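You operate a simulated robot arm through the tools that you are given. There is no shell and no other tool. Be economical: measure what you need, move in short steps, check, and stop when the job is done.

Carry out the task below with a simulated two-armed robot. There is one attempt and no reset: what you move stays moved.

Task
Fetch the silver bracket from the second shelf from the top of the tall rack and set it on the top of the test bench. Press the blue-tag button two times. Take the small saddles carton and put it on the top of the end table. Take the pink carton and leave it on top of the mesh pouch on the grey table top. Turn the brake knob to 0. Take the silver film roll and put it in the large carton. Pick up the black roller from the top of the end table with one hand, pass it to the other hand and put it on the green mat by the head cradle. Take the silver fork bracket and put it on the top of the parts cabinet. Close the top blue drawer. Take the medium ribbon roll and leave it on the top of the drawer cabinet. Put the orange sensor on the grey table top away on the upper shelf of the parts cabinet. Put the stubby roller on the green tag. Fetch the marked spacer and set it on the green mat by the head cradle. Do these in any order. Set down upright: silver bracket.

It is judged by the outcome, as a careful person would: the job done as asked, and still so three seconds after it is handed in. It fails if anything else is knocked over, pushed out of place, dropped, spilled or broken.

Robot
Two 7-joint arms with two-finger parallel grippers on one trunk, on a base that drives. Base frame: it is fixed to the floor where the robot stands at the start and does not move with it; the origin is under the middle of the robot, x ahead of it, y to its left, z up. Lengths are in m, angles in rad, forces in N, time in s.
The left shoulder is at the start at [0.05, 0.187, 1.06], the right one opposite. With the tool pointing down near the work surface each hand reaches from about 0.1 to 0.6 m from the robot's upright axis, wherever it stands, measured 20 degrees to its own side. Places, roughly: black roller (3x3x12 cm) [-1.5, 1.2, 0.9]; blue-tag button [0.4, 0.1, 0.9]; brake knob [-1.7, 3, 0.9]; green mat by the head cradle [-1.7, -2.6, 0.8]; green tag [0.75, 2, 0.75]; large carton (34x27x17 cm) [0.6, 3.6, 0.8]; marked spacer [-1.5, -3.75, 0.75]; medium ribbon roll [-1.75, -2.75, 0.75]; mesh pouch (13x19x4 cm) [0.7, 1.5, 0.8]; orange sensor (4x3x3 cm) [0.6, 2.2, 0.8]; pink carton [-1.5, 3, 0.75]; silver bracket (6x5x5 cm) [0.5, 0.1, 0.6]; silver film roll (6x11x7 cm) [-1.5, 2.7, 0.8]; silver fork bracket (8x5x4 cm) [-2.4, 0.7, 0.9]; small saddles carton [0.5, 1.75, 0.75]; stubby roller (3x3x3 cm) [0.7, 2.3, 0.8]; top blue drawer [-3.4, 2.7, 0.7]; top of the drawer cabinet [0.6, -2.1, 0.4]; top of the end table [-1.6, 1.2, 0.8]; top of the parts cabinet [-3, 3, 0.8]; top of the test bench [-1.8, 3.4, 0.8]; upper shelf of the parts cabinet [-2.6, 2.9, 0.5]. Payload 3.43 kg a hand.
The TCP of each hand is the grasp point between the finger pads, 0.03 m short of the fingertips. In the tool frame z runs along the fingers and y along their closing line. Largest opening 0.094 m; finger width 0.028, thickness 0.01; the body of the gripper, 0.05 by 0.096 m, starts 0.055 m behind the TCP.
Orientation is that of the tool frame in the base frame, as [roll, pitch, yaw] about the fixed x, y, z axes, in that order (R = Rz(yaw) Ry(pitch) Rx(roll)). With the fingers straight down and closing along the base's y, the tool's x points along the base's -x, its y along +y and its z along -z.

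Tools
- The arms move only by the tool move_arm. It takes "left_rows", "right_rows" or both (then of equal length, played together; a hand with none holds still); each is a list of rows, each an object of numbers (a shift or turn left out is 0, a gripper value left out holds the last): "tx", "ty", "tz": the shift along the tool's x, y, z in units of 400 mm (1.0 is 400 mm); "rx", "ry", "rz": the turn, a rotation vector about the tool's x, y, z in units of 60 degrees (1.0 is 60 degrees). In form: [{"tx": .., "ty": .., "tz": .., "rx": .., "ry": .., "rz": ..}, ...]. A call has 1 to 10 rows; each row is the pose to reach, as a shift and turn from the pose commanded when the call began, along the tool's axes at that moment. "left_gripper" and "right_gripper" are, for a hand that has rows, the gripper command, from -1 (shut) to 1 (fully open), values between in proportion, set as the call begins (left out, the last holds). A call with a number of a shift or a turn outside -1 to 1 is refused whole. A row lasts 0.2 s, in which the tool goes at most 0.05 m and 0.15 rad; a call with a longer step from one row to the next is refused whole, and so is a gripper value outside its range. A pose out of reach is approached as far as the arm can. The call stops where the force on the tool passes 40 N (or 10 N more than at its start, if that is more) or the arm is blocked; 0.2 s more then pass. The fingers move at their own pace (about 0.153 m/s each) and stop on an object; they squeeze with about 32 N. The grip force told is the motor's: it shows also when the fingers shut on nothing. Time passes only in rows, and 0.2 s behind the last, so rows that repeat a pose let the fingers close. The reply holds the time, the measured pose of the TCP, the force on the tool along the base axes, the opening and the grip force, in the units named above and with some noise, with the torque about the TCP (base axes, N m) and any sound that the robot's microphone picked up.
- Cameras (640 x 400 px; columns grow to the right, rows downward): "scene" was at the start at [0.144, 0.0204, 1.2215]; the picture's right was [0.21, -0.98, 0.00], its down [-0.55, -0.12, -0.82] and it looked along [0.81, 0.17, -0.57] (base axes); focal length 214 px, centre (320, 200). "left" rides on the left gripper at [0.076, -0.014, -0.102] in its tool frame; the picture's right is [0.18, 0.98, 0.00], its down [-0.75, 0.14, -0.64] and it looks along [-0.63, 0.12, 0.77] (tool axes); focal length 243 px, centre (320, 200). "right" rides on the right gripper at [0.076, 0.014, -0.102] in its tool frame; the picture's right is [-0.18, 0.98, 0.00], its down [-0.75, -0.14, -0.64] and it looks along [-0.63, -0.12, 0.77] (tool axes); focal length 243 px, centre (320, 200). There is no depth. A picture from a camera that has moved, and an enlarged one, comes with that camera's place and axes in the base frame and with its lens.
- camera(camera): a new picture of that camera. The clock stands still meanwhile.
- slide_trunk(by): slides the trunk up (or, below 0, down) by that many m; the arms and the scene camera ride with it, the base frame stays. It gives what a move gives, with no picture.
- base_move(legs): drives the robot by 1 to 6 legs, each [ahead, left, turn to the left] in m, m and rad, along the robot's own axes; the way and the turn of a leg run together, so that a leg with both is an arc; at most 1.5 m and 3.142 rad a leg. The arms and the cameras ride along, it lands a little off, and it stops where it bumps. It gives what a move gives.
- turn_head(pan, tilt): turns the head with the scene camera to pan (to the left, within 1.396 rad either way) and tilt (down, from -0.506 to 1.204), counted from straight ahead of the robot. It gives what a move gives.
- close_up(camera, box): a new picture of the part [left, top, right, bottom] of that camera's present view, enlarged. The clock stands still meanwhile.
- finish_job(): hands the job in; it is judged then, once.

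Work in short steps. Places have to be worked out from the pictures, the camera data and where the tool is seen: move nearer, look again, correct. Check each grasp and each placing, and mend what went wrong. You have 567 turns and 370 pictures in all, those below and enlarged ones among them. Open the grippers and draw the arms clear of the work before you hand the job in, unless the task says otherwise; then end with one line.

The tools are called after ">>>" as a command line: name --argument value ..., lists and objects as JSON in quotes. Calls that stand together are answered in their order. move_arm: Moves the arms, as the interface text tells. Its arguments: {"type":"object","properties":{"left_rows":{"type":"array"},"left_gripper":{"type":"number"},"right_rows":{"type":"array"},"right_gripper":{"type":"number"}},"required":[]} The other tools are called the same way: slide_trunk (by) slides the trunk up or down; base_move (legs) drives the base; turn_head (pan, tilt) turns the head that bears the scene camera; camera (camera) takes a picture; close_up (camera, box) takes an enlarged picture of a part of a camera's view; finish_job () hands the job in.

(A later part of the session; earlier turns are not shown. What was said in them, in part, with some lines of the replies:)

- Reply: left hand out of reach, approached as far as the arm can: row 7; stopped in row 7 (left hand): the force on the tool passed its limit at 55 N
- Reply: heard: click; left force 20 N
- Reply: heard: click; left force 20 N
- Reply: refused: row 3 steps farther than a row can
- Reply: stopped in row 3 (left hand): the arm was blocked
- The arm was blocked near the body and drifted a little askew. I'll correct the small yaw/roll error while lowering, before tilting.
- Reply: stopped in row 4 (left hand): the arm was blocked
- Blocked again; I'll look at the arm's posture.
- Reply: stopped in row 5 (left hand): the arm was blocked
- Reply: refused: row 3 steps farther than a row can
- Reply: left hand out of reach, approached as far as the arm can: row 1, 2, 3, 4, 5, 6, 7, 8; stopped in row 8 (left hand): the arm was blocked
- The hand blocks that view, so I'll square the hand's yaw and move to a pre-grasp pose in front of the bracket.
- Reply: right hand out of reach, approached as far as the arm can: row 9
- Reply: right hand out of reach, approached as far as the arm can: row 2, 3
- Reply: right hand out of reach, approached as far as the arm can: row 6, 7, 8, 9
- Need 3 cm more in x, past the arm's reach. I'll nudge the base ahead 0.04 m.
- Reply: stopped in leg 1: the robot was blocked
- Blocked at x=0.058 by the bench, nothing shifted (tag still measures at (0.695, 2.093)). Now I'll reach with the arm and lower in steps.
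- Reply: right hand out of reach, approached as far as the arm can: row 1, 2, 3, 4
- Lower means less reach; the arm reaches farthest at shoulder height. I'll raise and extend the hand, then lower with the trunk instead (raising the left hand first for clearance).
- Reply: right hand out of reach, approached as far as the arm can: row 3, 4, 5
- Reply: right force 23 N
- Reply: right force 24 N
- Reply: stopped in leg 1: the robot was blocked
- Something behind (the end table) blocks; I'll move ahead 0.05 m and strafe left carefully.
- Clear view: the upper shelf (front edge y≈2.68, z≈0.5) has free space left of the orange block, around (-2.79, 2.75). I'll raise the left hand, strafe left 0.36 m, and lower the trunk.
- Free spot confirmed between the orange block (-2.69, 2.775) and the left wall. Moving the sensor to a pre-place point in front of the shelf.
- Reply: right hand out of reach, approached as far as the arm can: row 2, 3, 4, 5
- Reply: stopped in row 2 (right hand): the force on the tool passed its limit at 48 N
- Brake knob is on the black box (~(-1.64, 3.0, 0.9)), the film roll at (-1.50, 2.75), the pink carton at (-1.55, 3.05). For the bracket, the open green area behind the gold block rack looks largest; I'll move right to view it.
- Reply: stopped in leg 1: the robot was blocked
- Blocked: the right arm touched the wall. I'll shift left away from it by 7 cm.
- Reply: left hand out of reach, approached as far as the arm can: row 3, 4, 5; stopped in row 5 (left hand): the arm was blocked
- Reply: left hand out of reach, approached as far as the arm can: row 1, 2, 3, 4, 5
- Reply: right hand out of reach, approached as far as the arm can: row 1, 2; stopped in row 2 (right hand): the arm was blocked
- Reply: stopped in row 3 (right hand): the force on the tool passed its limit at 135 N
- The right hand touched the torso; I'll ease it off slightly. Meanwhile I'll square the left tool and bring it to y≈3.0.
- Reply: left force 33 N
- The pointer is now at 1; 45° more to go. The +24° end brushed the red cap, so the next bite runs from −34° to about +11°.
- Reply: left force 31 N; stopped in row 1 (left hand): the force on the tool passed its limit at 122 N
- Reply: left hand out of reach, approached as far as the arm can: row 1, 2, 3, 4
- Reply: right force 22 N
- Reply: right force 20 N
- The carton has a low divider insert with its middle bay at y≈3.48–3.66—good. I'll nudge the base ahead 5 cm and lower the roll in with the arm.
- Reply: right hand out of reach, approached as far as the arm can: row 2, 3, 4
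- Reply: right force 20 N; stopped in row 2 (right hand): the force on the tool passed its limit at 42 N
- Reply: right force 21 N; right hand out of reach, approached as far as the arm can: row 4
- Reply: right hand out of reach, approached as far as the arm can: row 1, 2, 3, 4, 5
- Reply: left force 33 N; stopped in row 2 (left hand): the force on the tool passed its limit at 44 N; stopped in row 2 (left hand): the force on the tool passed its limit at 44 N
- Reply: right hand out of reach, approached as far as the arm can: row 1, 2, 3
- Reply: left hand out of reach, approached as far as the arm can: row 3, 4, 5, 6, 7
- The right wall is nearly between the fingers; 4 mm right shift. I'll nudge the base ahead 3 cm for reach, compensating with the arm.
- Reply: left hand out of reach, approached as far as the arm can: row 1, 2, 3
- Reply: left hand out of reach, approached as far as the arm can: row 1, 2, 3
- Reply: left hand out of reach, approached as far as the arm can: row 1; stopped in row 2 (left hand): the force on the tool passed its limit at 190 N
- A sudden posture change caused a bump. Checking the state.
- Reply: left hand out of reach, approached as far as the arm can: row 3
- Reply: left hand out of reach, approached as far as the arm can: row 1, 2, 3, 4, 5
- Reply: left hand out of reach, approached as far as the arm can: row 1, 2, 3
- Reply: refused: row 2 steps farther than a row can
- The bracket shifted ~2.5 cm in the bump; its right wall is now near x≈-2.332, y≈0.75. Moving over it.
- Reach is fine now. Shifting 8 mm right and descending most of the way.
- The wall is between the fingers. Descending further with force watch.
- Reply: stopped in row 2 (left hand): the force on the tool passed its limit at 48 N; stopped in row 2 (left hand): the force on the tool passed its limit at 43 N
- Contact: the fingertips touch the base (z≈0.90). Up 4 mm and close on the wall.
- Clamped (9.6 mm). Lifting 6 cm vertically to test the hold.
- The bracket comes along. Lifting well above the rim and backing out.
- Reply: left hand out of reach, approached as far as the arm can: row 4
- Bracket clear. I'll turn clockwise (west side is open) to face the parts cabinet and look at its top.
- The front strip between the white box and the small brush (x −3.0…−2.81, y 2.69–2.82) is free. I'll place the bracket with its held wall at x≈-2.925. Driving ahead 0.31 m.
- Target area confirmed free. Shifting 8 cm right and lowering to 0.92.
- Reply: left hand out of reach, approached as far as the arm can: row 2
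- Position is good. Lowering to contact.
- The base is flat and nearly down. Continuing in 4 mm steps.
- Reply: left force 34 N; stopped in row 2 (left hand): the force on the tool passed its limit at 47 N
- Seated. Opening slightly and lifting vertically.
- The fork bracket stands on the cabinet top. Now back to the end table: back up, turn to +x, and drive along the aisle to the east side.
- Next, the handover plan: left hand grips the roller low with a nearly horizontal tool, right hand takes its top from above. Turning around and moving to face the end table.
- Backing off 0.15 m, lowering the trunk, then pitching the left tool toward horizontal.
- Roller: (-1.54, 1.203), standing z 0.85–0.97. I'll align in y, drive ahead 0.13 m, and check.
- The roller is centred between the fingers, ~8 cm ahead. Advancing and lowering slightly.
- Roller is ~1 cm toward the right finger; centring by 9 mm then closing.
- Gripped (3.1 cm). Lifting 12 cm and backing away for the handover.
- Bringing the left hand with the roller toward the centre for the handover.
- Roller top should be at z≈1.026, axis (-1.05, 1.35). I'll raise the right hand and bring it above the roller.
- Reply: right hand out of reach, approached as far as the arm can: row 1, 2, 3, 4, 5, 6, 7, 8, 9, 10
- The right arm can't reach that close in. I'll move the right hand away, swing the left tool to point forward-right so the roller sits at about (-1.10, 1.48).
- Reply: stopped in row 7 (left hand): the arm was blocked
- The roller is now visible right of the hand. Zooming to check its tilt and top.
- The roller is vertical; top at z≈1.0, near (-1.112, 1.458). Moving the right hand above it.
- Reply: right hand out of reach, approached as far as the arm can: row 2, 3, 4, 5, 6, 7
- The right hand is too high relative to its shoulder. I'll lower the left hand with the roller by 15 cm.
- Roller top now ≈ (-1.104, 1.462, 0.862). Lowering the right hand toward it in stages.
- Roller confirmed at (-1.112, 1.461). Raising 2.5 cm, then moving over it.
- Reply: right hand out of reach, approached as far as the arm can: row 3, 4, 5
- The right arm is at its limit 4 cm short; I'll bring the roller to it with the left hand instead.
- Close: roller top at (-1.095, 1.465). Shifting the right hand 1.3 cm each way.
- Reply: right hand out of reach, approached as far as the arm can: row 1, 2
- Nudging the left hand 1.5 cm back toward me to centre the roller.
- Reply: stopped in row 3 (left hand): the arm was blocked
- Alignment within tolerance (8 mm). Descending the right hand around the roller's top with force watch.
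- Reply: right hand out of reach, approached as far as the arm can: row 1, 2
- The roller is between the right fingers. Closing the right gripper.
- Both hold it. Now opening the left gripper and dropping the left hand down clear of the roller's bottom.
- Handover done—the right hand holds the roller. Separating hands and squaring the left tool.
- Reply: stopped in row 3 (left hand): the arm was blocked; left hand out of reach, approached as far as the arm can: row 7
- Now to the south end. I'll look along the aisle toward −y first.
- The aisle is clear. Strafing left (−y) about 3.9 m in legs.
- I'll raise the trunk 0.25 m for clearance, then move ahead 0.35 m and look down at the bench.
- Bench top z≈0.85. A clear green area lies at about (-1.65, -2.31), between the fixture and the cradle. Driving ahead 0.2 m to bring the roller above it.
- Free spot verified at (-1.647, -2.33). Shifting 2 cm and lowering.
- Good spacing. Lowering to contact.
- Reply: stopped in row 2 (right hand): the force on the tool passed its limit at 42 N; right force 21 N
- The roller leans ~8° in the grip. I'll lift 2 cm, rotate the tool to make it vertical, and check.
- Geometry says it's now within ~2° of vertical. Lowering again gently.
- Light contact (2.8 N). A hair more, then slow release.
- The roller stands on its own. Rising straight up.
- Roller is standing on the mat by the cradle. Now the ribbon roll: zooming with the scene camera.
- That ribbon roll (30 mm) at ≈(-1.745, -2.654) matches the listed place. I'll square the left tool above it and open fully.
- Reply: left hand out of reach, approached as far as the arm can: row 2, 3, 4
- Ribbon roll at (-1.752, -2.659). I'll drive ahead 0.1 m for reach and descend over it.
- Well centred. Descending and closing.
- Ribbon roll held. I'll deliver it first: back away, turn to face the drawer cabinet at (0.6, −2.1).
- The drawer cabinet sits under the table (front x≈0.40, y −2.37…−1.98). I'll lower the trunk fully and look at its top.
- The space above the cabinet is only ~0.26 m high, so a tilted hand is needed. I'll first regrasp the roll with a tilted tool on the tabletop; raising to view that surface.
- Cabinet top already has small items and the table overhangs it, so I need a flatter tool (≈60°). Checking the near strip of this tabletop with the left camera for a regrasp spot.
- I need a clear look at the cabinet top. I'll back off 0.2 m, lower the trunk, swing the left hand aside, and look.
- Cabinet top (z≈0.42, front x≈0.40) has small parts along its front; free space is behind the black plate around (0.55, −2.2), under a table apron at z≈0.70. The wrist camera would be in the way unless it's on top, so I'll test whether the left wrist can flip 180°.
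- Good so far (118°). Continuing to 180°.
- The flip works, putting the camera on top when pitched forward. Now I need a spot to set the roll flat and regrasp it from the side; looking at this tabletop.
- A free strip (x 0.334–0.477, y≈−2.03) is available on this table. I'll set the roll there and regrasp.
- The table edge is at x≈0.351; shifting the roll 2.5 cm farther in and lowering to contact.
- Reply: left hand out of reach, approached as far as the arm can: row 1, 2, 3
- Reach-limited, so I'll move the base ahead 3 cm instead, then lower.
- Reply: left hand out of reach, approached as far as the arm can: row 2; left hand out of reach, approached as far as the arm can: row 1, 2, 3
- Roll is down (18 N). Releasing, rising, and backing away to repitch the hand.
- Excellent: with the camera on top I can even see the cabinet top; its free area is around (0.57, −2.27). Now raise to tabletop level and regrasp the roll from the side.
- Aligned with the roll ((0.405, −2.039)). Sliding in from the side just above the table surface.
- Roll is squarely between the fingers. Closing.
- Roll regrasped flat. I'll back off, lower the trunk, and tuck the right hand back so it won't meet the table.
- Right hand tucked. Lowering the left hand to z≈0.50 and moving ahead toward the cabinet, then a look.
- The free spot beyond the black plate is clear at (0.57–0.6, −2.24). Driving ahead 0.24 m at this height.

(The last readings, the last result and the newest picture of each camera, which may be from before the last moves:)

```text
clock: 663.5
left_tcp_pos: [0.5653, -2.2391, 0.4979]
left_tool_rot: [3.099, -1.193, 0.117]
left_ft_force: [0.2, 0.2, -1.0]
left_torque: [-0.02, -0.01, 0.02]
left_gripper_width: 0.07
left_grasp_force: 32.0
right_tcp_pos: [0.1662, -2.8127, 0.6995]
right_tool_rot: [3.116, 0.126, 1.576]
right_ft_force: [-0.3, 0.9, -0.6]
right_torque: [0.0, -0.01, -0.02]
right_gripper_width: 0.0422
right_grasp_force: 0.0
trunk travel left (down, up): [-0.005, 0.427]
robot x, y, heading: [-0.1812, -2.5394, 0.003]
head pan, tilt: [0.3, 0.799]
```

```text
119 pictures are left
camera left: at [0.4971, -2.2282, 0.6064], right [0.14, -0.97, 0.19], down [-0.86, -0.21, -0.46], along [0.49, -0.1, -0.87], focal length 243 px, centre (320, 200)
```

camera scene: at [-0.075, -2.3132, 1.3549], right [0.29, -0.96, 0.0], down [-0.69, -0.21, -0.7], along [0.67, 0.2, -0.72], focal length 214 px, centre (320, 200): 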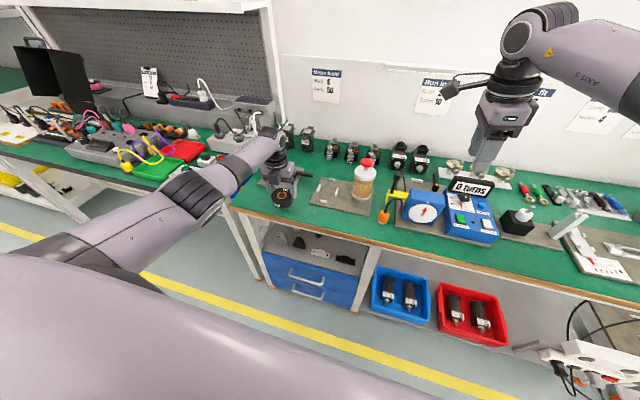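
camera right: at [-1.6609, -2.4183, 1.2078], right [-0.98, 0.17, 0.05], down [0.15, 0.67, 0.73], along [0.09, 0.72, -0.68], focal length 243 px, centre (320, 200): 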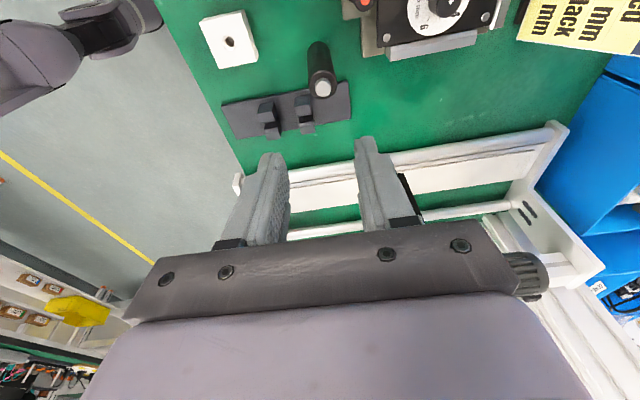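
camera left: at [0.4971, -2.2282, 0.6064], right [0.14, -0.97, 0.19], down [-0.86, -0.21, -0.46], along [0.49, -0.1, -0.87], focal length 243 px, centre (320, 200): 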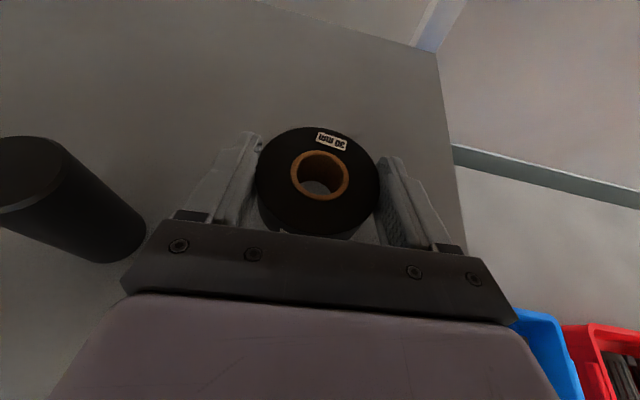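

Clear below. Lowering toward contact.

>>> move_arm --left_rows '[{"tx": -0.046, "tz": 0.018}, {"tx": -0.093, "tz": 0.037}]'

>>> move_arm --left_rows '[{"tx": -0.012, "tz": 0.005}, {"tx": -0.023, "tz": 0.009}]'

>>> move_arm --left_rows '[{"tx": -0.012, "tz": 0.005}, {"tx": -0.023, "tz": 0.009}]'

```text
clock: 664.1
left_tcp_pos: [0.5676, -2.2399, 0.471]
left_tool_rot: [3.106, -1.211, 0.11]
left_ft_force: [2.7, 1.4, 20.7]
left_torque: [0.84, -0.29, 0.02]
left_gripper_width: 0.0707
left_grasp_force: 31.7
left hand out of reach, approached as far as the arm can: row 2
right_tcp_pos: [0.1647, -2.8122, 0.7001]
right_tool_rot: [3.113, 0.122, 1.578]
right_ft_force: [0.2, 0.0, 0.0]
right_torque: [-0.01, 0.02, -0.01]
right_gripper_width: 0.0425
right_grasp_force: 0.0
trunk travel left (down, up): [-0.005, 0.427]
robot x, y, heading: [-0.1829, -2.5421, 0.003]
head pan, tilt: [0.3, 0.799]
```

```text
clock: 664.7
left_tcp_pos: [0.5684, -2.2399, 0.471]
left_tool_rot: [3.11, -1.223, 0.106]
left_ft_force: [4.4, 0.6, 11.7]
left_torque: [0.28, -0.01, -0.06]
left_gripper_width: 0.0702
left_grasp_force: 31.5
left hand out of reach, approached as far as the arm can: row 1, 2
right_tcp_pos: [0.1665, -2.8126, 0.6981]
right_tool_rot: [3.115, 0.124, 1.579]
right_ft_force: [0.5, 0.0, -0.1]
right_torque: [-0.03, -0.02, -0.01]
right_gripper_width: 0.0426
right_grasp_force: 0.1
trunk travel left (down, up): [-0.005, 0.427]
robot x, y, heading: [-0.1827, -2.5369, 0.0]
head pan, tilt: [0.3, 0.799]
stopped in row 2 (left hand): the force on the tool passed its limit at 42 N (the readings are from after the stop); the commanded pose is now the measured one
```

```text
clock: 665.3
left_tcp_pos: [0.5677, -2.2406, 0.4708]
left_tool_rot: [3.111, -1.236, 0.106]
left_ft_force: [18.5, 1.8, 31.9]
left_torque: [0.38, 2.0, -0.35]
left_gripper_width: 0.0702
left_grasp_force: 32.0
left hand out of reach, approached as far as the arm can: row 2
right_tcp_pos: [0.1667, -2.8119, 0.6996]
right_tool_rot: [3.113, 0.123, 1.577]
right_ft_force: [-0.3, 0.0, 0.2]
right_torque: [0.0, 0.01, 0.01]
right_gripper_width: 0.0424
right_grasp_force: 0.0
trunk travel left (down, up): [-0.005, 0.427]
robot x, y, heading: [-0.1857, -2.5372, 0.001]
head pan, tilt: [0.3, 0.799]
```

Contact at the cabinet top (z≈0.445). Easing off 2 mm, opening and withdrawing straight back.

>>> move_arm --left_rows '[{"tx": 0.01, "tz": -0.004}, {"tx": 0.01, "tz": -0.004}]'

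>>> move_arm --left_rows '[{"tz": 0}, {"tz": 0}, {"tz": 0}]' --left_gripper 0.9

>>> camera --camera "left"

```text
clock: 665.9
left_tcp_pos: [0.5674, -2.2388, 0.4702]
left_tool_rot: [3.106, -1.233, 0.109]
left_ft_force: [14.5, 0.3, 26.1]
left_torque: [0.3, 1.34, -0.19]
left_gripper_width: 0.07
left_grasp_force: 31.3
right_tcp_pos: [0.1653, -2.8131, 0.7003]
right_tool_rot: [3.113, 0.125, 1.577]
right_ft_force: [0.4, 0.3, 0.5]
right_torque: [0.0, -0.03, -0.02]
right_gripper_width: 0.0423
right_grasp_force: 0.0
trunk travel left (down, up): [-0.005, 0.427]
robot x, y, heading: [-0.1818, -2.5398, -0.001]
head pan, tilt: [0.3, 0.799]
```

```text
clock: 666.7
left_tcp_pos: [0.5679, -2.2422, 0.4702]
left_tool_rot: [3.106, -1.235, 0.111]
left_ft_force: [9.5, -1.4, 27.2]
left_torque: [0.5, 1.15, -0.28]
left_gripper_width: 0.0888
left_grasp_force: 0.1
right_tcp_pos: [0.1658, -2.8129, 0.7]
right_tool_rot: [3.115, 0.122, 1.576]
right_ft_force: [0.1, 0.0, -0.6]
right_torque: [-0.01, 0.0, 0.0]
right_gripper_width: 0.0422
right_grasp_force: 0.1
trunk travel left (down, up): [-0.005, 0.427]
robot x, y, heading: [-0.1852, -2.5372, -0.0]
head pan, tilt: [0.3, 0.799]
```

```text
118 pictures are left
camera left: at [0.496, -2.2305, 0.576], right [0.14, -0.97, 0.18], down [-0.84, -0.21, -0.5], along [0.52, -0.09, -0.85], focal length 243 px, centre (320, 200)
```

left: 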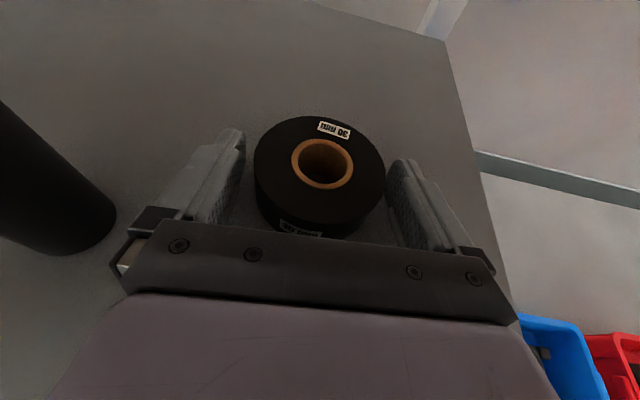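

The roll is released; fingertips press the surface. Raise 2.5 cm and withdraw with the base.

>>> move_arm --left_rows '[{"tx": 0.03, "tz": -0.012}, {"tx": 0.07, "tz": -0.03}]'

>>> base_move --legs '[[-0.25, 0, 0]]'

>>> camera --camera "left"

```text
clock: 667.3
left_tcp_pos: [0.5623, -2.239, 0.4911]
left_tool_rot: [3.112, -1.214, 0.105]
left_ft_force: [0.4, -0.1, -1.0]
left_torque: [0.04, -0.05, 0.02]
left_gripper_width: 0.0894
left_grasp_force: 0.1
right_tcp_pos: [0.1656, -2.8116, 0.6994]
right_tool_rot: [3.118, 0.126, 1.577]
right_ft_force: [-0.6, 0.4, -0.4]
right_torque: [-0.02, 0.0, -0.02]
right_gripper_width: 0.0422
right_grasp_force: 0.1
trunk travel left (down, up): [-0.005, 0.427]
robot x, y, heading: [-0.184, -2.5415, 0.003]
head pan, tilt: [0.3, 0.799]
```

```text
clock: 669.1
left_tcp_pos: [0.3179, -2.2394, 0.4938]
left_tool_rot: [3.108, -1.218, 0.107]
left_ft_force: [-0.2, 0.5, 0.9]
left_torque: [-0.01, -0.02, -0.01]
left_gripper_width: 0.0893
left_grasp_force: 0.1
right_tcp_pos: [-0.0783, -2.8127, 0.6994]
right_tool_rot: [3.117, 0.125, 1.577]
right_ft_force: [-0.4, -0.3, 0.7]
right_torque: [0.01, 0.02, -0.01]
right_gripper_width: 0.0423
right_grasp_force: 0.1
trunk travel left (down, up): [-0.005, 0.427]
robot x, y, heading: [-0.4281, -2.5375, 0.002]
head pan, tilt: [0.3, 0.799]
```

```text
117 pictures are left
camera left: at [0.2489, -2.2299, 0.599], right [0.14, -0.97, 0.18], down [-0.85, -0.21, -0.48], along [0.51, -0.09, -0.86], focal length 243 px, centre (320, 200)
```

left: 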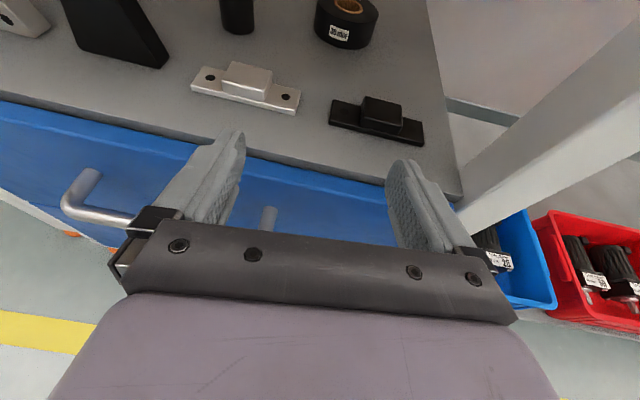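

Ribbon roll lies flat on the drawer cabinet. Finally the marked spacer: restore the left tool to vertical, raise the trunk, back off and turn around.

>>> base_move --legs '[[-0.25, 0, 0]]'

>>> slide_trunk --by 0.4

>>> move_arm --left_rows '[{"ry": -0.14}, {"ry": -0.28}, {"ry": -0.42}, {"ry": -0.56}, {"ry": -0.7}, {"ry": -0.84}, {"ry": -0.98}]'

>>> move_arm --left_rows '[{"ry": -0.09, "tx": -0.1}, {"ry": -0.18, "tx": -0.2}, {"ry": -0.18, "tx": -0.3}]'

>>> base_move --legs '[[0, 0, 1.57], [0, 0, 1.57]]'

```text
clock: 670.9
left_tcp_pos: [0.0692, -2.2401, 0.4933]
left_tool_rot: [3.108, -1.218, 0.111]
left_ft_force: [0.4, -0.2, 0.4]
left_torque: [-0.02, -0.02, -0.01]
left_gripper_width: 0.0892
left_grasp_force: 0.0
right_tcp_pos: [-0.3266, -2.813, 0.6995]
right_tool_rot: [3.117, 0.125, 1.58]
right_ft_force: [-0.3, -0.4, 0.7]
right_torque: [0.01, 0.0, -0.02]
right_gripper_width: 0.0421
right_grasp_force: 0.2
trunk travel left (down, up): [-0.005, 0.427]
robot x, y, heading: [-0.6747, -2.5387, 0.005]
head pan, tilt: [0.3, 0.799]
```

```text
clock: 674.7
left_tcp_pos: [0.0687, -2.2408, 0.8924]
left_tool_rot: [3.108, -1.22, 0.109]
left_ft_force: [0.3, -0.7, -0.2]
left_torque: [0.0, -0.01, 0.0]
left_gripper_width: 0.0894
left_grasp_force: 0.0
right_tcp_pos: [-0.3258, -2.8143, 1.0989]
right_tool_rot: [3.117, 0.126, 1.579]
right_ft_force: [0.7, -0.7, -0.2]
right_torque: [-0.01, 0.03, 0.02]
right_gripper_width: 0.0422
right_grasp_force: 0.0
trunk travel left (down, up): [-0.405, 0.027]
robot x, y, heading: [-0.6776, -2.5411, 0.004]
head pan, tilt: [0.3, 0.799]
```

```text
clock: 676.3
left_tcp_pos: [-0.0125, -2.227, 0.8824]
left_tool_rot: [3.128, -0.252, 0.084]
left_ft_force: [0.3, 1.2, -0.3]
left_torque: [-0.04, -0.03, 0.0]
left_gripper_width: 0.0893
left_grasp_force: 0.0
left hand out of reach, approached as far as the arm can: row 4, 5, 6, 7
right_tcp_pos: [-0.325, -2.8122, 1.1007]
right_tool_rot: [3.117, 0.127, 1.58]
right_ft_force: [0.8, 0.0, 0.5]
right_torque: [-0.04, -0.01, 0.0]
right_gripper_width: 0.0422
right_grasp_force: 0.0
trunk travel left (down, up): [-0.405, 0.027]
robot x, y, heading: [-0.6749, -2.5401, 0.012]
head pan, tilt: [0.3, 0.799]
```

```text
clock: 677.1
left_tcp_pos: [-0.1288, -2.237, 0.8532]
left_tool_rot: [3.13, -0.067, 0.082]
left_ft_force: [0.0, 0.2, 0.0]
left_torque: [0.0, 0.01, 0.0]
left_gripper_width: 0.0894
left_grasp_force: 0.0
right_tcp_pos: [-0.3259, -2.8129, 1.1003]
right_tool_rot: [3.119, 0.127, 1.578]
right_ft_force: [-1.0, -0.5, -0.3]
right_torque: [0.0, 0.02, 0.0]
right_gripper_width: 0.0422
right_grasp_force: 0.0
trunk travel left (down, up): [-0.405, 0.027]
robot x, y, heading: [-0.6785, -2.5392, 0.006]
head pan, tilt: [0.3, 0.799]
```

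```text
clock: 685.1
left_tcp_pos: [-1.2271, -2.8409, 0.8515]
left_tool_rot: [3.129, -0.068, -3.068]
left_ft_force: [0.3, -0.2, -0.1]
left_torque: [0.01, -0.02, -0.01]
left_gripper_width: 0.0894
left_grasp_force: 0.0
right_tcp_pos: [-1.027, -2.2661, 1.0987]
right_tool_rot: [3.116, 0.125, -1.568]
right_ft_force: [0.1, -0.9, -0.3]
right_torque: [-0.03, -0.03, 0.0]
right_gripper_width: 0.0424
right_grasp_force: 0.0
trunk travel left (down, up): [-0.405, 0.027]
robot x, y, heading: [-0.6786, -2.5403, -3.142]
head pan, tilt: [0.3, 0.799]
```

Strafing left 0.7 m and looking for the spacer.

>>> base_move --legs '[[0, 0.75, 0]]'

>>> turn_head --pan 0.4 --tilt 0.55

>>> camera --camera "scene"

```text
clock: 692.1
left_tcp_pos: [-1.2339, -3.575, 0.8525]
left_tool_rot: [3.129, -0.065, -3.076]
left_ft_force: [0.0, 0.2, 0.2]
left_torque: [0.0, 0.0, -0.02]
left_gripper_width: 0.0891
left_grasp_force: 0.0
right_tcp_pos: [-1.0277, -3.0037, 1.0996]
right_tool_rot: [3.116, 0.127, -1.578]
right_ft_force: [0.2, 0.2, -0.2]
right_torque: [0.01, 0.03, 0.03]
right_gripper_width: 0.0422
right_grasp_force: 0.1
trunk travel left (down, up): [-0.405, 0.027]
robot x, y, heading: [-0.6827, -3.2823, 3.135]
head pan, tilt: [0.3, 0.799]
```

```text
clock: 692.8
left_tcp_pos: [-1.2345, -3.5761, 0.852]
left_tool_rot: [3.131, -0.066, -3.076]
left_ft_force: [-0.8, -0.2, 0.0]
left_torque: [0.0, -0.01, -0.02]
left_gripper_width: 0.0893
left_grasp_force: 0.0
right_tcp_pos: [-1.0275, -3.004, 1.0996]
right_tool_rot: [3.117, 0.127, -1.576]
right_ft_force: [-0.3, 0.2, -0.1]
right_torque: [0.0, -0.01, -0.02]
right_gripper_width: 0.0423
right_grasp_force: 0.0
trunk travel left (down, up): [-0.405, 0.027]
robot x, y, heading: [-0.6797, -3.2819, 3.133]
head pan, tilt: [0.4, 0.55]
```

```text
116 pictures are left
camera scene: at [-0.8229, -3.3131, 1.3562], right [-0.38, 0.92, 0.0], down [0.48, 0.2, -0.85], along [-0.79, -0.32, -0.52], focal length 214 px, centre (320, 200)
```

scene: 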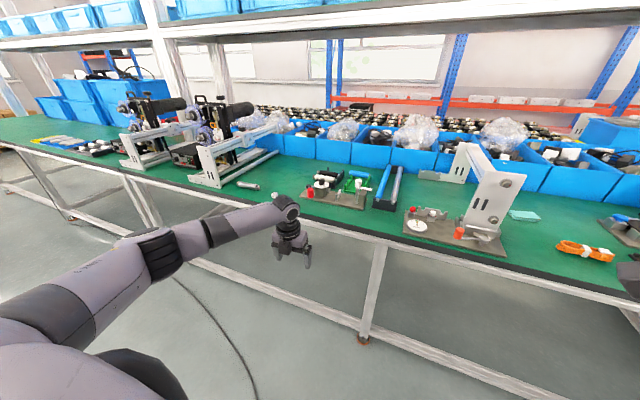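

The left hand hides the spot. I'll move it left/up and zoom.

>>> move_arm --left_rows '[{"ty": 0.1, "tz": -0.05}, {"ty": 0.2, "tz": -0.1}, {"ty": 0.3, "tz": -0.15}, {"ty": 0.4, "tz": -0.2}, {"ty": 0.5, "tz": -0.25}]'

>>> close_up --camera "scene" --box '[180, 150, 420, 270]'

```text
clock: 694.0
left_tcp_pos: [-1.2396, -3.3767, 0.955]
left_tool_rot: [3.131, -0.066, -3.075]
left_ft_force: [0.6, -0.5, 0.2]
left_torque: [0.02, 0.01, 0.03]
left_gripper_width: 0.0893
left_grasp_force: 0.0
right_tcp_pos: [-1.0281, -3.0028, 1.0987]
right_tool_rot: [3.117, 0.123, -1.577]
right_ft_force: [-0.6, -0.1, -0.1]
right_torque: [0.0, 0.01, 0.01]
right_gripper_width: 0.0423
right_grasp_force: 0.0
trunk travel left (down, up): [-0.405, 0.027]
robot x, y, heading: [-0.6785, -3.2828, 3.135]
head pan, tilt: [0.4, 0.55]
```

```text
2.67 times, centred on (300, 210) of scene
camera zoom: at [-0.8228, -3.3124, 1.3563], right [-0.38, 0.92, 0.0], down [0.48, 0.2, -0.85], along [-0.79, -0.32, -0.52], focal length 572 px, centre (373, 173)
```

zoom: 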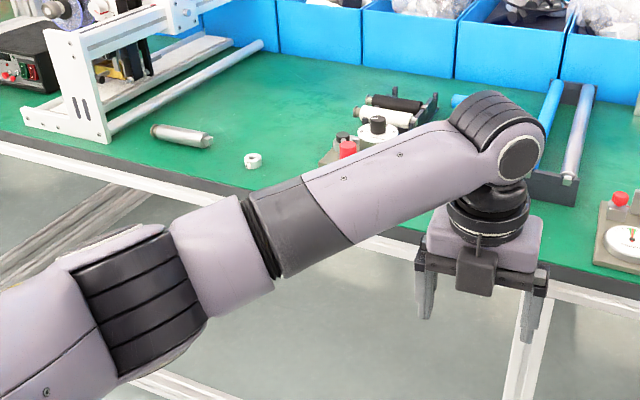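

A small white ring with a red dot is at about (−1.54, −3.83): zooming in.

>>> close_up --camera "scene" --box '[255, 198, 295, 223]'

```text
16.00 times, centred on (275, 210) of scene
camera zoom: at [-0.8228, -3.3124, 1.3563], right [-0.38, 0.92, 0.0], down [0.48, 0.2, -0.85], along [-0.79, -0.32, -0.52], focal length 3432 px, centre (1040, 32)
```

zoom: 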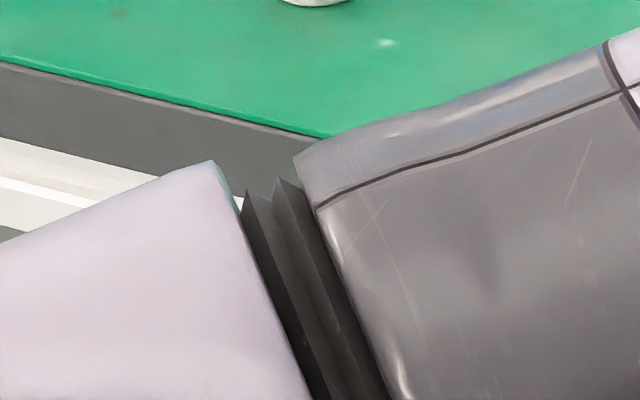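

>>> close_up --camera "scene" --box '[259, 185, 291, 205]'

```text
16.00 times, centred on (275, 195) of scene
camera zoom: at [-0.8228, -3.3124, 1.3563], right [-0.38, 0.92, 0.0], down [0.48, 0.2, -0.85], along [-0.79, -0.32, -0.52], focal length 3432 px, centre (1040, 280)
```

zoom: 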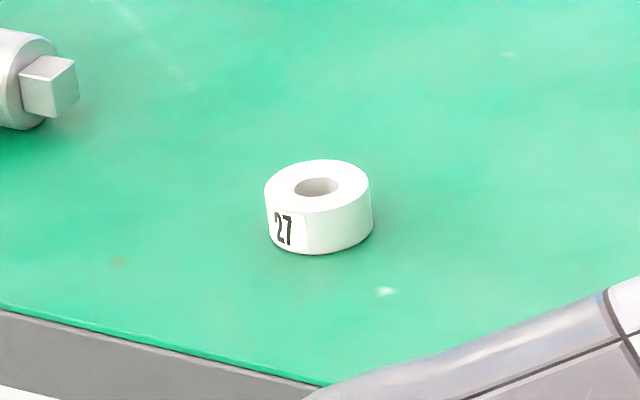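

It's a white spacer marked "27" at (−1.536, −3.826). A floor cable lies near (−1.1, −3.8), so I'll stop at y≈−3.40. Raising the left hand, then moving closer.

>>> move_arm --left_rows '[{"tz": -0.1}, {"tz": -0.2}, {"tz": -0.28}]'

>>> base_move --legs '[[0.36, 0.12, 0.006]]'

>>> camera --camera "scene"

```text
clock: 694.8
left_tcp_pos: [-1.2327, -3.3776, 1.0656]
left_tool_rot: [3.131, -0.068, -3.077]
left_ft_force: [0.8, -0.2, -0.8]
left_torque: [0.02, -0.01, 0.02]
left_gripper_width: 0.0893
left_grasp_force: 0.0
right_tcp_pos: [-1.0282, -3.0039, 1.0997]
right_tool_rot: [3.118, 0.125, -1.579]
right_ft_force: [0.3, 0.2, -0.8]
right_torque: [0.0, -0.02, -0.01]
right_gripper_width: 0.0423
right_grasp_force: 0.1
trunk travel left (down, up): [-0.405, 0.027]
robot x, y, heading: [-0.6791, -3.2811, 3.134]
head pan, tilt: [0.4, 0.55]
```

```text
clock: 697.2
left_tcp_pos: [-1.5921, -3.5022, 1.0641]
left_tool_rot: [3.13, -0.066, -3.064]
left_ft_force: [0.1, 0.7, 0.1]
left_torque: [0.04, -0.02, 0.04]
left_gripper_width: 0.0893
left_grasp_force: 0.0
right_tcp_pos: [-1.3925, -3.1262, 1.0997]
right_tool_rot: [3.117, 0.127, -1.568]
right_ft_force: [0.1, 0.8, 0.1]
right_torque: [0.0, -0.02, -0.01]
right_gripper_width: 0.0425
right_grasp_force: 0.1
trunk travel left (down, up): [-0.405, 0.027]
robot x, y, heading: [-1.0449, -3.4012, -3.139]
head pan, tilt: [0.4, 0.55]
```

```text
112 pictures are left
camera scene: at [-1.1839, -3.4335, 1.3562], right [-0.39, 0.92, 0.0], down [0.48, 0.2, -0.85], along [-0.78, -0.33, -0.52], focal length 214 px, centre (320, 200)
```

scene: 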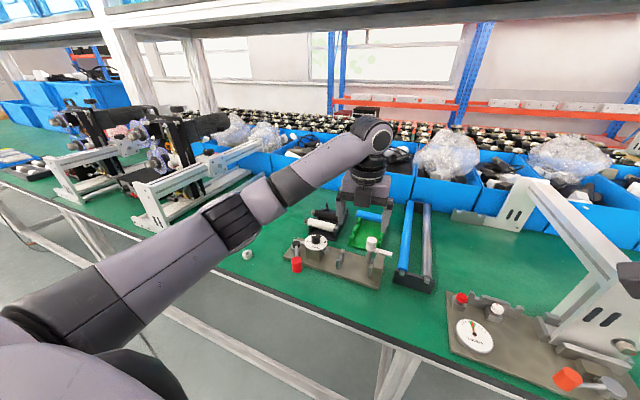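

Spacer confirmed at (−1.538, −3.832). Moving the left hand over it.

>>> move_arm --left_rows '[{"ty": -0.1}, {"ty": -0.2}, {"ty": -0.3, "tx": -0.02}, {"ty": -0.4, "tx": -0.04}, {"ty": -0.5, "tx": -0.06}, {"ty": -0.6, "tx": -0.071}, {"ty": -0.7, "tx": -0.071}, {"ty": -0.8, "tx": -0.071}, {"ty": -0.833, "tx": -0.071, "tz": 0.1}, {"ty": -0.833, "tx": -0.071, "tz": 0.2}]' --left_gripper 0.2

>>> camera --camera "left"

```text
clock: 699.5
left_tcp_pos: [-1.5445, -3.8303, 0.9793]
left_tool_rot: [3.129, -0.068, -3.064]
left_ft_force: [1.1, 0.3, 0.4]
left_torque: [0.01, 0.01, 0.0]
left_gripper_width: 0.0569
left_grasp_force: 0.1
right_tcp_pos: [-1.3922, -3.1268, 1.0995]
right_tool_rot: [3.119, 0.126, -1.568]
right_ft_force: [0.9, 0.3, -0.7]
right_torque: [-0.03, -0.02, -0.02]
right_gripper_width: 0.0422
right_grasp_force: 0.0
trunk travel left (down, up): [-0.405, 0.027]
robot x, y, heading: [-1.0412, -3.3994, -3.139]
head pan, tilt: [0.4, 0.55]
```

```text
111 pictures are left
camera left: at [-1.6109, -3.8508, 1.0866], right [-0.26, 0.97, 0.02], down [0.78, 0.19, 0.59], along [0.57, 0.17, -0.81], focal length 243 px, centre (320, 200)
```

left: 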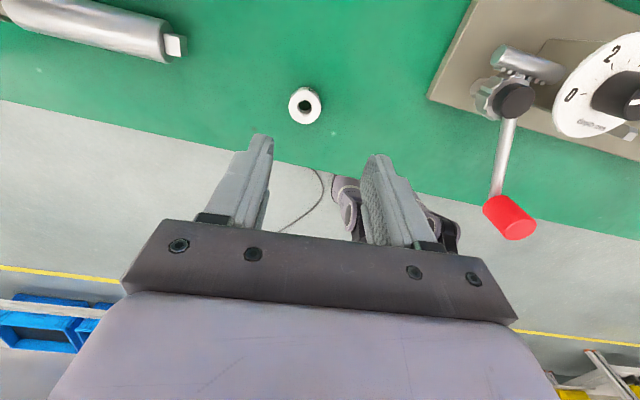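

Spacer at ≈(−1.549, −3.842) by the wrist camera. Centring and descending partway.

>>> move_arm --left_rows '[{"tx": -0.004, "ty": -0.028, "tz": 0.06}, {"tx": -0.008, "ty": -0.028, "tz": 0.12}, {"tx": -0.01, "ty": -0.028, "tz": 0.16}]'

>>> camera --camera "left"

```text
clock: 700.2
left_tcp_pos: [-1.5434, -3.8434, 0.9151]
left_tool_rot: [3.132, -0.068, -3.066]
left_ft_force: [0.4, 0.1, 0.1]
left_torque: [0.01, -0.02, 0.01]
left_gripper_width: 0.0564
left_grasp_force: 0.0
right_tcp_pos: [-1.3925, -3.1256, 1.0983]
right_tool_rot: [3.118, 0.126, -1.567]
right_ft_force: [-0.5, 0.1, 0.0]
right_torque: [-0.03, 0.0, -0.01]
right_gripper_width: 0.042
right_grasp_force: 0.0
trunk travel left (down, up): [-0.405, 0.027]
robot x, y, heading: [-1.0394, -3.4001, -3.141]
head pan, tilt: [0.4, 0.55]
```

```text
110 pictures are left
camera left: at [-1.6097, -3.863, 1.0222], right [-0.26, 0.97, 0.02], down [0.78, 0.19, 0.59], along [0.57, 0.17, -0.81], focal length 243 px, centre (320, 200)
```

left: 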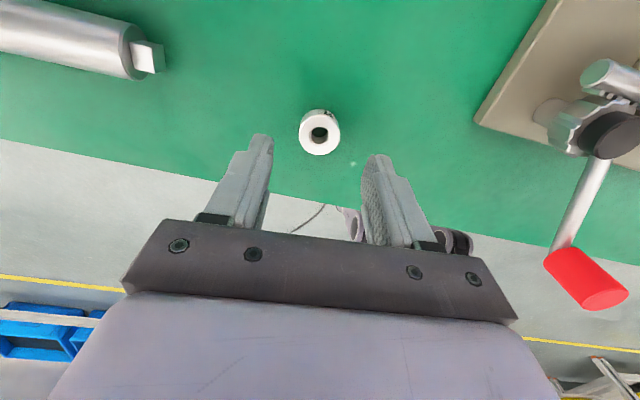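

Centred. Final descent and close.

>>> move_arm --left_rows '[{"tx": 0.004, "tz": 0.04}, {"tx": 0.004, "tz": 0.08}]'

>>> move_arm --left_rows '[{"tz": 0}, {"tz": 0}, {"tz": 0}]' --left_gripper -1

>>> move_arm --left_rows '[{"tz": -0.06}, {"tz": -0.16}, {"tz": -0.28}, {"tz": -0.4}]'

>>> camera --camera "left"

```text
clock: 700.9
left_tcp_pos: [-1.5487, -3.8415, 0.8821]
left_tool_rot: [3.13, -0.069, -3.065]
left_ft_force: [0.7, -0.8, 0.6]
left_torque: [-0.03, 0.0, -0.01]
left_gripper_width: 0.0566
left_grasp_force: 0.1
right_tcp_pos: [-1.3918, -3.1265, 1.0998]
right_tool_rot: [3.117, 0.125, -1.568]
right_ft_force: [0.5, 1.1, 0.3]
right_torque: [-0.03, -0.02, 0.03]
right_gripper_width: 0.0423
right_grasp_force: 0.0
trunk travel left (down, up): [-0.405, 0.027]
robot x, y, heading: [-1.0416, -3.4039, -3.142]
head pan, tilt: [0.4, 0.55]
```

```text
clock: 701.6
left_tcp_pos: [-1.548, -3.8413, 0.8831]
left_tool_rot: [3.134, -0.067, -3.064]
left_ft_force: [0.7, -0.7, -0.6]
left_torque: [-0.02, -0.01, 0.02]
left_gripper_width: 0.0281
left_grasp_force: 31.6
right_tcp_pos: [-1.3922, -3.126, 1.1001]
right_tool_rot: [3.118, 0.126, -1.566]
right_ft_force: [0.2, -0.2, 0.0]
right_torque: [-0.01, -0.02, -0.02]
right_gripper_width: 0.0421
right_grasp_force: 0.1
trunk travel left (down, up): [-0.405, 0.027]
robot x, y, heading: [-1.0423, -3.398, -3.142]
head pan, tilt: [0.4, 0.55]
```

```text
clock: 702.6
left_tcp_pos: [-1.5357, -3.8419, 1.0434]
left_tool_rot: [3.13, -0.065, -3.066]
left_ft_force: [-0.3, 0.0, 0.5]
left_torque: [0.01, 0.02, 0.04]
left_gripper_width: 0.0282
left_grasp_force: 32.3
right_tcp_pos: [-1.3915, -3.1252, 1.0984]
right_tool_rot: [3.116, 0.125, -1.568]
right_ft_force: [-1.0, -0.3, 0.8]
right_torque: [0.0, -0.01, 0.0]
right_gripper_width: 0.0424
right_grasp_force: 0.0
trunk travel left (down, up): [-0.405, 0.027]
robot x, y, heading: [-1.0418, -3.4012, -3.138]
head pan, tilt: [0.4, 0.55]
```

```text
109 pictures are left
camera left: at [-1.6023, -3.8618, 1.1498], right [-0.26, 0.97, 0.02], down [0.78, 0.19, 0.59], along [0.57, 0.17, -0.81], focal length 243 px, centre (320, 200)
```

left: 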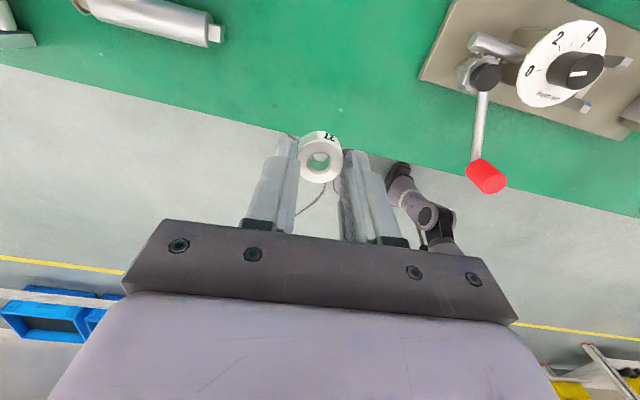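

Spacer "27" held. Back away from the bench and return to the cradle area: base back 0.45 m, strafe right 1.2 m.

>>> base_move --legs '[[-0.45, 0, 0], [0, -1.1, 0]]'

>>> move_arm --left_rows '[{"ty": 0.1}, {"ty": 0.2}, {"ty": 0.3}, {"ty": 0.4}]'

>>> turn_head --pan 0.1 --tilt 0.6

>>> camera --camera "scene"

```text
clock: 714.8
left_tcp_pos: [-1.0903, -2.7523, 1.0428]
left_tool_rot: [3.131, -0.066, -3.063]
left_ft_force: [0.5, 0.2, -1.0]
left_torque: [0.01, 0.01, -0.02]
left_gripper_width: 0.028
left_grasp_force: 32.0
right_tcp_pos: [-0.947, -2.0355, 1.0989]
right_tool_rot: [3.117, 0.125, -1.565]
right_ft_force: [0.8, -0.1, -0.5]
right_torque: [0.02, 0.03, -0.01]
right_gripper_width: 0.0425
right_grasp_force: 0.1
trunk travel left (down, up): [-0.405, 0.027]
robot x, y, heading: [-0.5955, -2.3085, -3.136]
head pan, tilt: [0.4, 0.55]
```

```text
clock: 715.8
left_tcp_pos: [-1.1018, -2.5929, 1.0444]
left_tool_rot: [3.132, -0.068, -3.063]
left_ft_force: [-0.6, -0.3, -0.1]
left_torque: [-0.03, 0.02, 0.01]
left_gripper_width: 0.0278
left_grasp_force: 31.7
right_tcp_pos: [-0.9457, -2.0347, 1.0991]
right_tool_rot: [3.116, 0.126, -1.565]
right_ft_force: [0.4, -0.7, -0.2]
right_torque: [-0.01, -0.03, 0.01]
right_gripper_width: 0.0425
right_grasp_force: 0.0
trunk travel left (down, up): [-0.405, 0.027]
robot x, y, heading: [-0.5965, -2.3087, -3.141]
head pan, tilt: [0.4, 0.55]
```

```text
clock: 716.6
left_tcp_pos: [-1.1006, -2.5936, 1.0432]
left_tool_rot: [3.131, -0.066, -3.063]
left_ft_force: [-0.5, 0.3, -0.9]
left_torque: [0.0, 0.02, 0.0]
left_gripper_width: 0.0282
left_grasp_force: 31.9
right_tcp_pos: [-0.9464, -2.0354, 1.0992]
right_tool_rot: [3.118, 0.124, -1.565]
right_ft_force: [0.1, 0.2, 0.0]
right_torque: [0.01, 0.0, 0.01]
right_gripper_width: 0.0425
right_grasp_force: 0.1
trunk travel left (down, up): [-0.405, 0.027]
robot x, y, heading: [-0.5983, -2.3079, -3.141]
head pan, tilt: [0.099, 0.6]
```

```text
108 pictures are left
camera scene: at [-0.7431, -2.3172, 1.3517], right [-0.1, 0.99, 0.0], down [0.56, 0.06, -0.83], along [-0.82, -0.09, -0.56], focal length 214 px, centre (320, 200)
```

scene: 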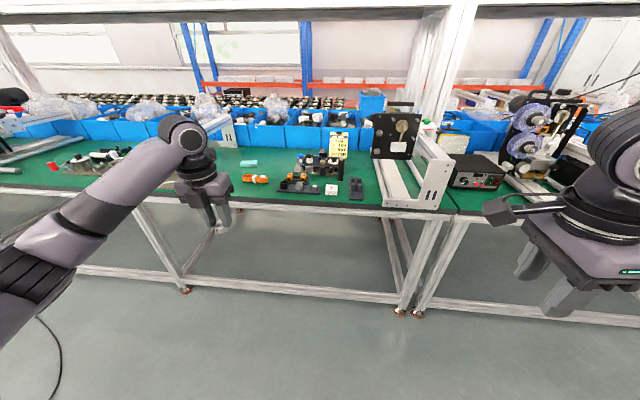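

I'll tuck the right hand inward (gantry plate ahead on that side) and drive ahead 0.52 m.

>>> move_arm --right_rows '[{"tx": 0.08}, {"tx": 0.16}, {"tx": 0.24}, {"tx": 0.3}]'

>>> base_move --legs '[[0.52, 0.04, 0]]'

>>> camera --camera "left"

>>> camera --camera "scene"

```text
clock: 717.6
left_tcp_pos: [-1.1012, -2.5942, 1.0437]
left_tool_rot: [3.13, -0.066, -3.064]
left_ft_force: [-1.0, 0.4, -0.6]
left_torque: [-0.01, 0.01, 0.02]
left_gripper_width: 0.0278
left_grasp_force: 31.7
right_tcp_pos: [-0.9465, -2.1556, 1.0851]
right_tool_rot: [3.116, 0.125, -1.566]
right_ft_force: [-0.7, 0.1, 0.2]
right_torque: [0.02, 0.01, -0.01]
right_gripper_width: 0.0424
right_grasp_force: 0.1
trunk travel left (down, up): [-0.405, 0.027]
robot x, y, heading: [-0.5968, -2.3066, -3.135]
head pan, tilt: [0.099, 0.6]
```

```text
clock: 720.6
left_tcp_pos: [-1.6157, -2.6402, 1.0436]
left_tool_rot: [3.129, -0.067, -3.058]
left_ft_force: [-0.4, -0.3, -1.1]
left_torque: [-0.02, -0.01, 0.02]
left_gripper_width: 0.028
left_grasp_force: 32.0
right_tcp_pos: [-1.4642, -2.201, 1.085]
right_tool_rot: [3.118, 0.126, -1.559]
right_ft_force: [0.9, 0.1, 0.3]
right_torque: [0.03, -0.01, 0.0]
right_gripper_width: 0.0422
right_grasp_force: 0.1
trunk travel left (down, up): [-0.405, 0.027]
robot x, y, heading: [-1.1106, -2.3538, -3.13]
head pan, tilt: [0.099, 0.6]
```

```text
107 pictures are left
camera left: at [-1.6824, -2.6612, 1.1504], right [-0.26, 0.96, 0.02], down [0.78, 0.2, 0.59], along [0.57, 0.17, -0.81], focal length 243 px, centre (320, 200)
```

left: 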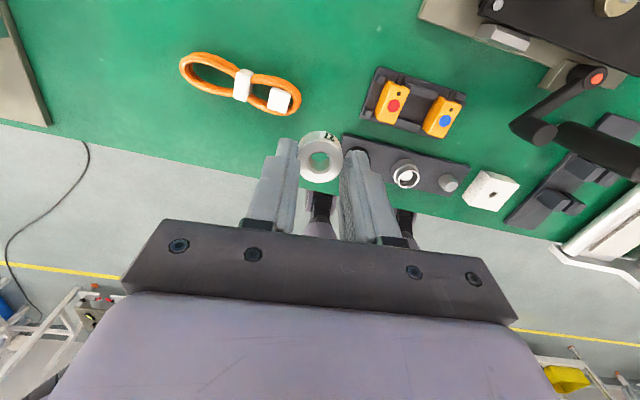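

```text
106 pictures are left
camera scene: at [-1.2593, -2.3613, 1.3517], right [-0.11, 0.99, 0.0], down [0.56, 0.06, -0.82], along [-0.82, -0.09, -0.57], focal length 214 px, centre (320, 200)
```

scene: 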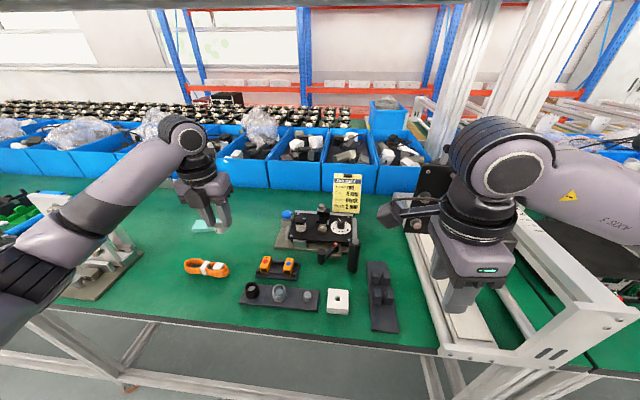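

Free mat at (−1.70, −2.62), where the ribbon stood nearby. Moving there and lowering to 0.92.

>>> move_arm --left_rows '[{"tx": 0.1, "ty": 0.03}, {"tx": 0.2, "ty": 0.0675}, {"tx": 0.2, "ty": 0.0675, "tz": 0.1}, {"tx": 0.2, "ty": 0.0675, "tz": 0.2}, {"tx": 0.195, "ty": 0.0675, "tz": 0.3}]'

>>> camera --camera "left"

```text
clock: 721.8
left_tcp_pos: [-1.7035, -2.6188, 0.931]
left_tool_rot: [3.133, -0.068, -3.057]
left_ft_force: [-0.1, -0.2, -0.7]
left_torque: [0.01, 0.01, 0.0]
left_gripper_width: 0.0282
left_grasp_force: 31.8
right_tcp_pos: [-1.4645, -2.202, 1.0844]
right_tool_rot: [3.117, 0.126, -1.56]
right_ft_force: [-0.3, 0.0, 0.8]
right_torque: [0.0, 0.05, 0.02]
right_gripper_width: 0.0427
right_grasp_force: 0.0
trunk travel left (down, up): [-0.405, 0.027]
robot x, y, heading: [-1.1145, -2.3515, -3.132]
head pan, tilt: [0.099, 0.6]
```

```text
105 pictures are left
camera left: at [-1.7709, -2.6391, 1.037], right [-0.26, 0.96, 0.02], down [0.78, 0.2, 0.59], along [0.57, 0.17, -0.81], focal length 243 px, centre (320, 200)
```

left: 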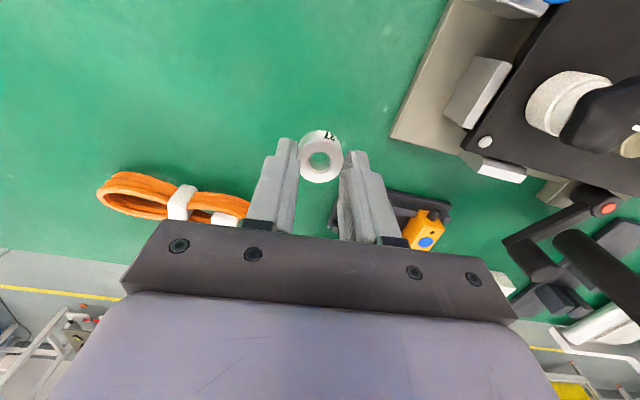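

Clear mat beneath. Lowering to contact.

>>> move_arm --left_rows '[{"tz": 0.04}, {"tz": 0.08}, {"tz": 0.1}]'

>>> move_arm --left_rows '[{"tz": 0.01}, {"tz": 0.02}]'

```text
clock: 722.6
left_tcp_pos: [-1.7064, -2.6204, 0.8901]
left_tool_rot: [3.129, -0.067, -3.058]
left_ft_force: [0.1, -1.0, 0.0]
left_torque: [-0.01, 0.0, 0.04]
left_gripper_width: 0.0281
left_grasp_force: 32.5
right_tcp_pos: [-1.464, -2.2003, 1.0856]
right_tool_rot: [3.117, 0.126, -1.558]
right_ft_force: [0.1, 0.2, 0.3]
right_torque: [-0.05, 0.01, -0.02]
right_gripper_width: 0.0424
right_grasp_force: 0.0
trunk travel left (down, up): [-0.405, 0.027]
robot x, y, heading: [-1.1093, -2.358, -3.131]
head pan, tilt: [0.099, 0.6]
```

```text
clock: 723.2
left_tcp_pos: [-1.7067, -2.6193, 0.8823]
left_tool_rot: [3.131, -0.07, -3.058]
left_ft_force: [1.4, -0.9, 4.6]
left_torque: [-0.12, -0.06, 0.0]
left_gripper_width: 0.0279
left_grasp_force: 32.2
right_tcp_pos: [-1.4634, -2.2005, 1.0845]
right_tool_rot: [3.117, 0.125, -1.56]
right_ft_force: [0.1, -0.1, -0.7]
right_torque: [0.0, 0.02, -0.02]
right_gripper_width: 0.0421
right_grasp_force: 0.0
trunk travel left (down, up): [-0.405, 0.027]
robot x, y, heading: [-1.1107, -2.3505, -3.131]
head pan, tilt: [0.099, 0.6]
```

Contact (4.6 N). Releasing and rising.

>>> move_arm --left_rows '[{"tz": 0}, {"tz": 0}, {"tz": 0}]' --left_gripper 0.0

>>> move_arm --left_rows '[{"tz": -0.08}, {"tz": -0.2}, {"tz": -0.32}, {"tz": -0.42}]'

>>> camera --camera "left"

```text
clock: 724.0
left_tcp_pos: [-1.7065, -2.6189, 0.8828]
left_tool_rot: [3.13, -0.066, -3.057]
left_ft_force: [0.6, -0.4, 0.3]
left_torque: [0.0, 0.0, 0.0]
left_gripper_width: 0.047
left_grasp_force: 0.0
right_tcp_pos: [-1.4634, -2.2012, 1.085]
right_tool_rot: [3.117, 0.126, -1.56]
right_ft_force: [-0.3, -0.4, -0.1]
right_torque: [-0.02, -0.01, -0.01]
right_gripper_width: 0.0422
right_grasp_force: 0.0
trunk travel left (down, up): [-0.405, 0.027]
robot x, y, heading: [-1.1109, -2.3559, -3.137]
head pan, tilt: [0.099, 0.6]
```

```text
clock: 725.0
left_tcp_pos: [-1.6958, -2.619, 1.0498]
left_tool_rot: [3.132, -0.066, -3.059]
left_ft_force: [1.0, -0.3, -0.1]
left_torque: [-0.01, 0.01, -0.03]
left_gripper_width: 0.0469
left_grasp_force: 0.0
right_tcp_pos: [-1.464, -2.1999, 1.0847]
right_tool_rot: [3.116, 0.126, -1.558]
right_ft_force: [0.2, 0.0, 0.2]
right_torque: [-0.01, -0.03, -0.02]
right_gripper_width: 0.0424
right_grasp_force: 0.0
trunk travel left (down, up): [-0.405, 0.027]
robot x, y, heading: [-1.1123, -2.3519, -3.132]
head pan, tilt: [0.099, 0.6]
```

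```text
104 pictures are left
camera left: at [-1.7622, -2.6394, 1.1569], right [-0.27, 0.96, 0.02], down [0.78, 0.2, 0.59], along [0.57, 0.18, -0.81], focal length 243 px, centre (320, 200)
```

left: 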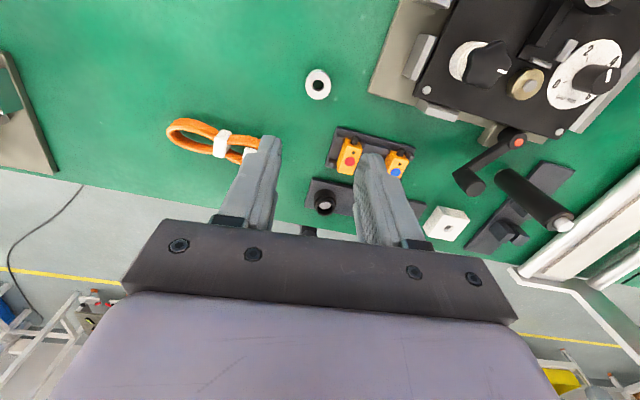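

The spacer and roller are both in place on the mat. Opening both grippers and backing away from the work.

>>> base_move --legs '[[-0.5, 0, 0]]'

>>> move_arm --left_rows '[{"tz": 0}, {"tz": 0}]' --right_rows '[{"tz": 0}, {"tz": 0}]' --left_gripper 1 --right_gripper 1

>>> close_up --camera "scene" --box '[220, 110, 460, 260]'

```text
clock: 728.0
left_tcp_pos: [-1.1926, -2.6125, 1.0499]
left_tool_rot: [3.129, -0.068, -3.058]
left_ft_force: [-0.1, -0.3, 0.2]
left_torque: [-0.01, 0.02, 0.0]
left_gripper_width: 0.0471
left_grasp_force: 0.1
right_tcp_pos: [-0.9615, -2.1954, 1.0853]
right_tool_rot: [3.118, 0.127, -1.561]
right_ft_force: [-0.3, 0.4, 0.1]
right_torque: [0.0, 0.04, 0.01]
right_gripper_width: 0.0422
right_grasp_force: 0.1
trunk travel left (down, up): [-0.405, 0.027]
robot x, y, heading: [-0.6135, -2.348, -3.131]
head pan, tilt: [0.099, 0.6]
```

```text
clock: 728.6
left_tcp_pos: [-1.1939, -2.6141, 1.05]
left_tool_rot: [3.129, -0.066, -3.058]
left_ft_force: [-0.3, -0.2, 0.1]
left_torque: [0.01, 0.0, -0.01]
left_gripper_width: 0.0938
left_grasp_force: 0.0
right_tcp_pos: [-0.9618, -2.1959, 1.0842]
right_tool_rot: [3.117, 0.125, -1.559]
right_ft_force: [-0.5, 0.1, 0.1]
right_torque: [0.01, 0.02, 0.0]
right_gripper_width: 0.0943
right_grasp_force: 0.0
trunk travel left (down, up): [-0.405, 0.027]
robot x, y, heading: [-0.6083, -2.3464, -3.133]
head pan, tilt: [0.099, 0.6]
```

```text
2.67 times, centred on (340, 185) of scene
camera zoom: at [-0.7568, -2.3565, 1.3517], right [-0.11, 0.99, 0.0], down [0.56, 0.06, -0.83], along [-0.82, -0.09, -0.56], focal length 572 px, centre (267, 240)
```

zoom: 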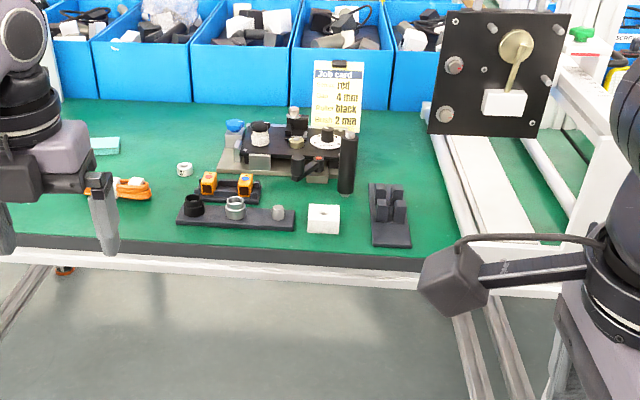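

Spacer and roller both stand on the mat, the grippers are open and the arms are clear. All thirteen tasks are done, so I'm handing in.

>>> finish_job

```text
The job is handed in.
```

I finished all thirteen tasks and handed the job in; both grippers are open and the arms are clear of the work.
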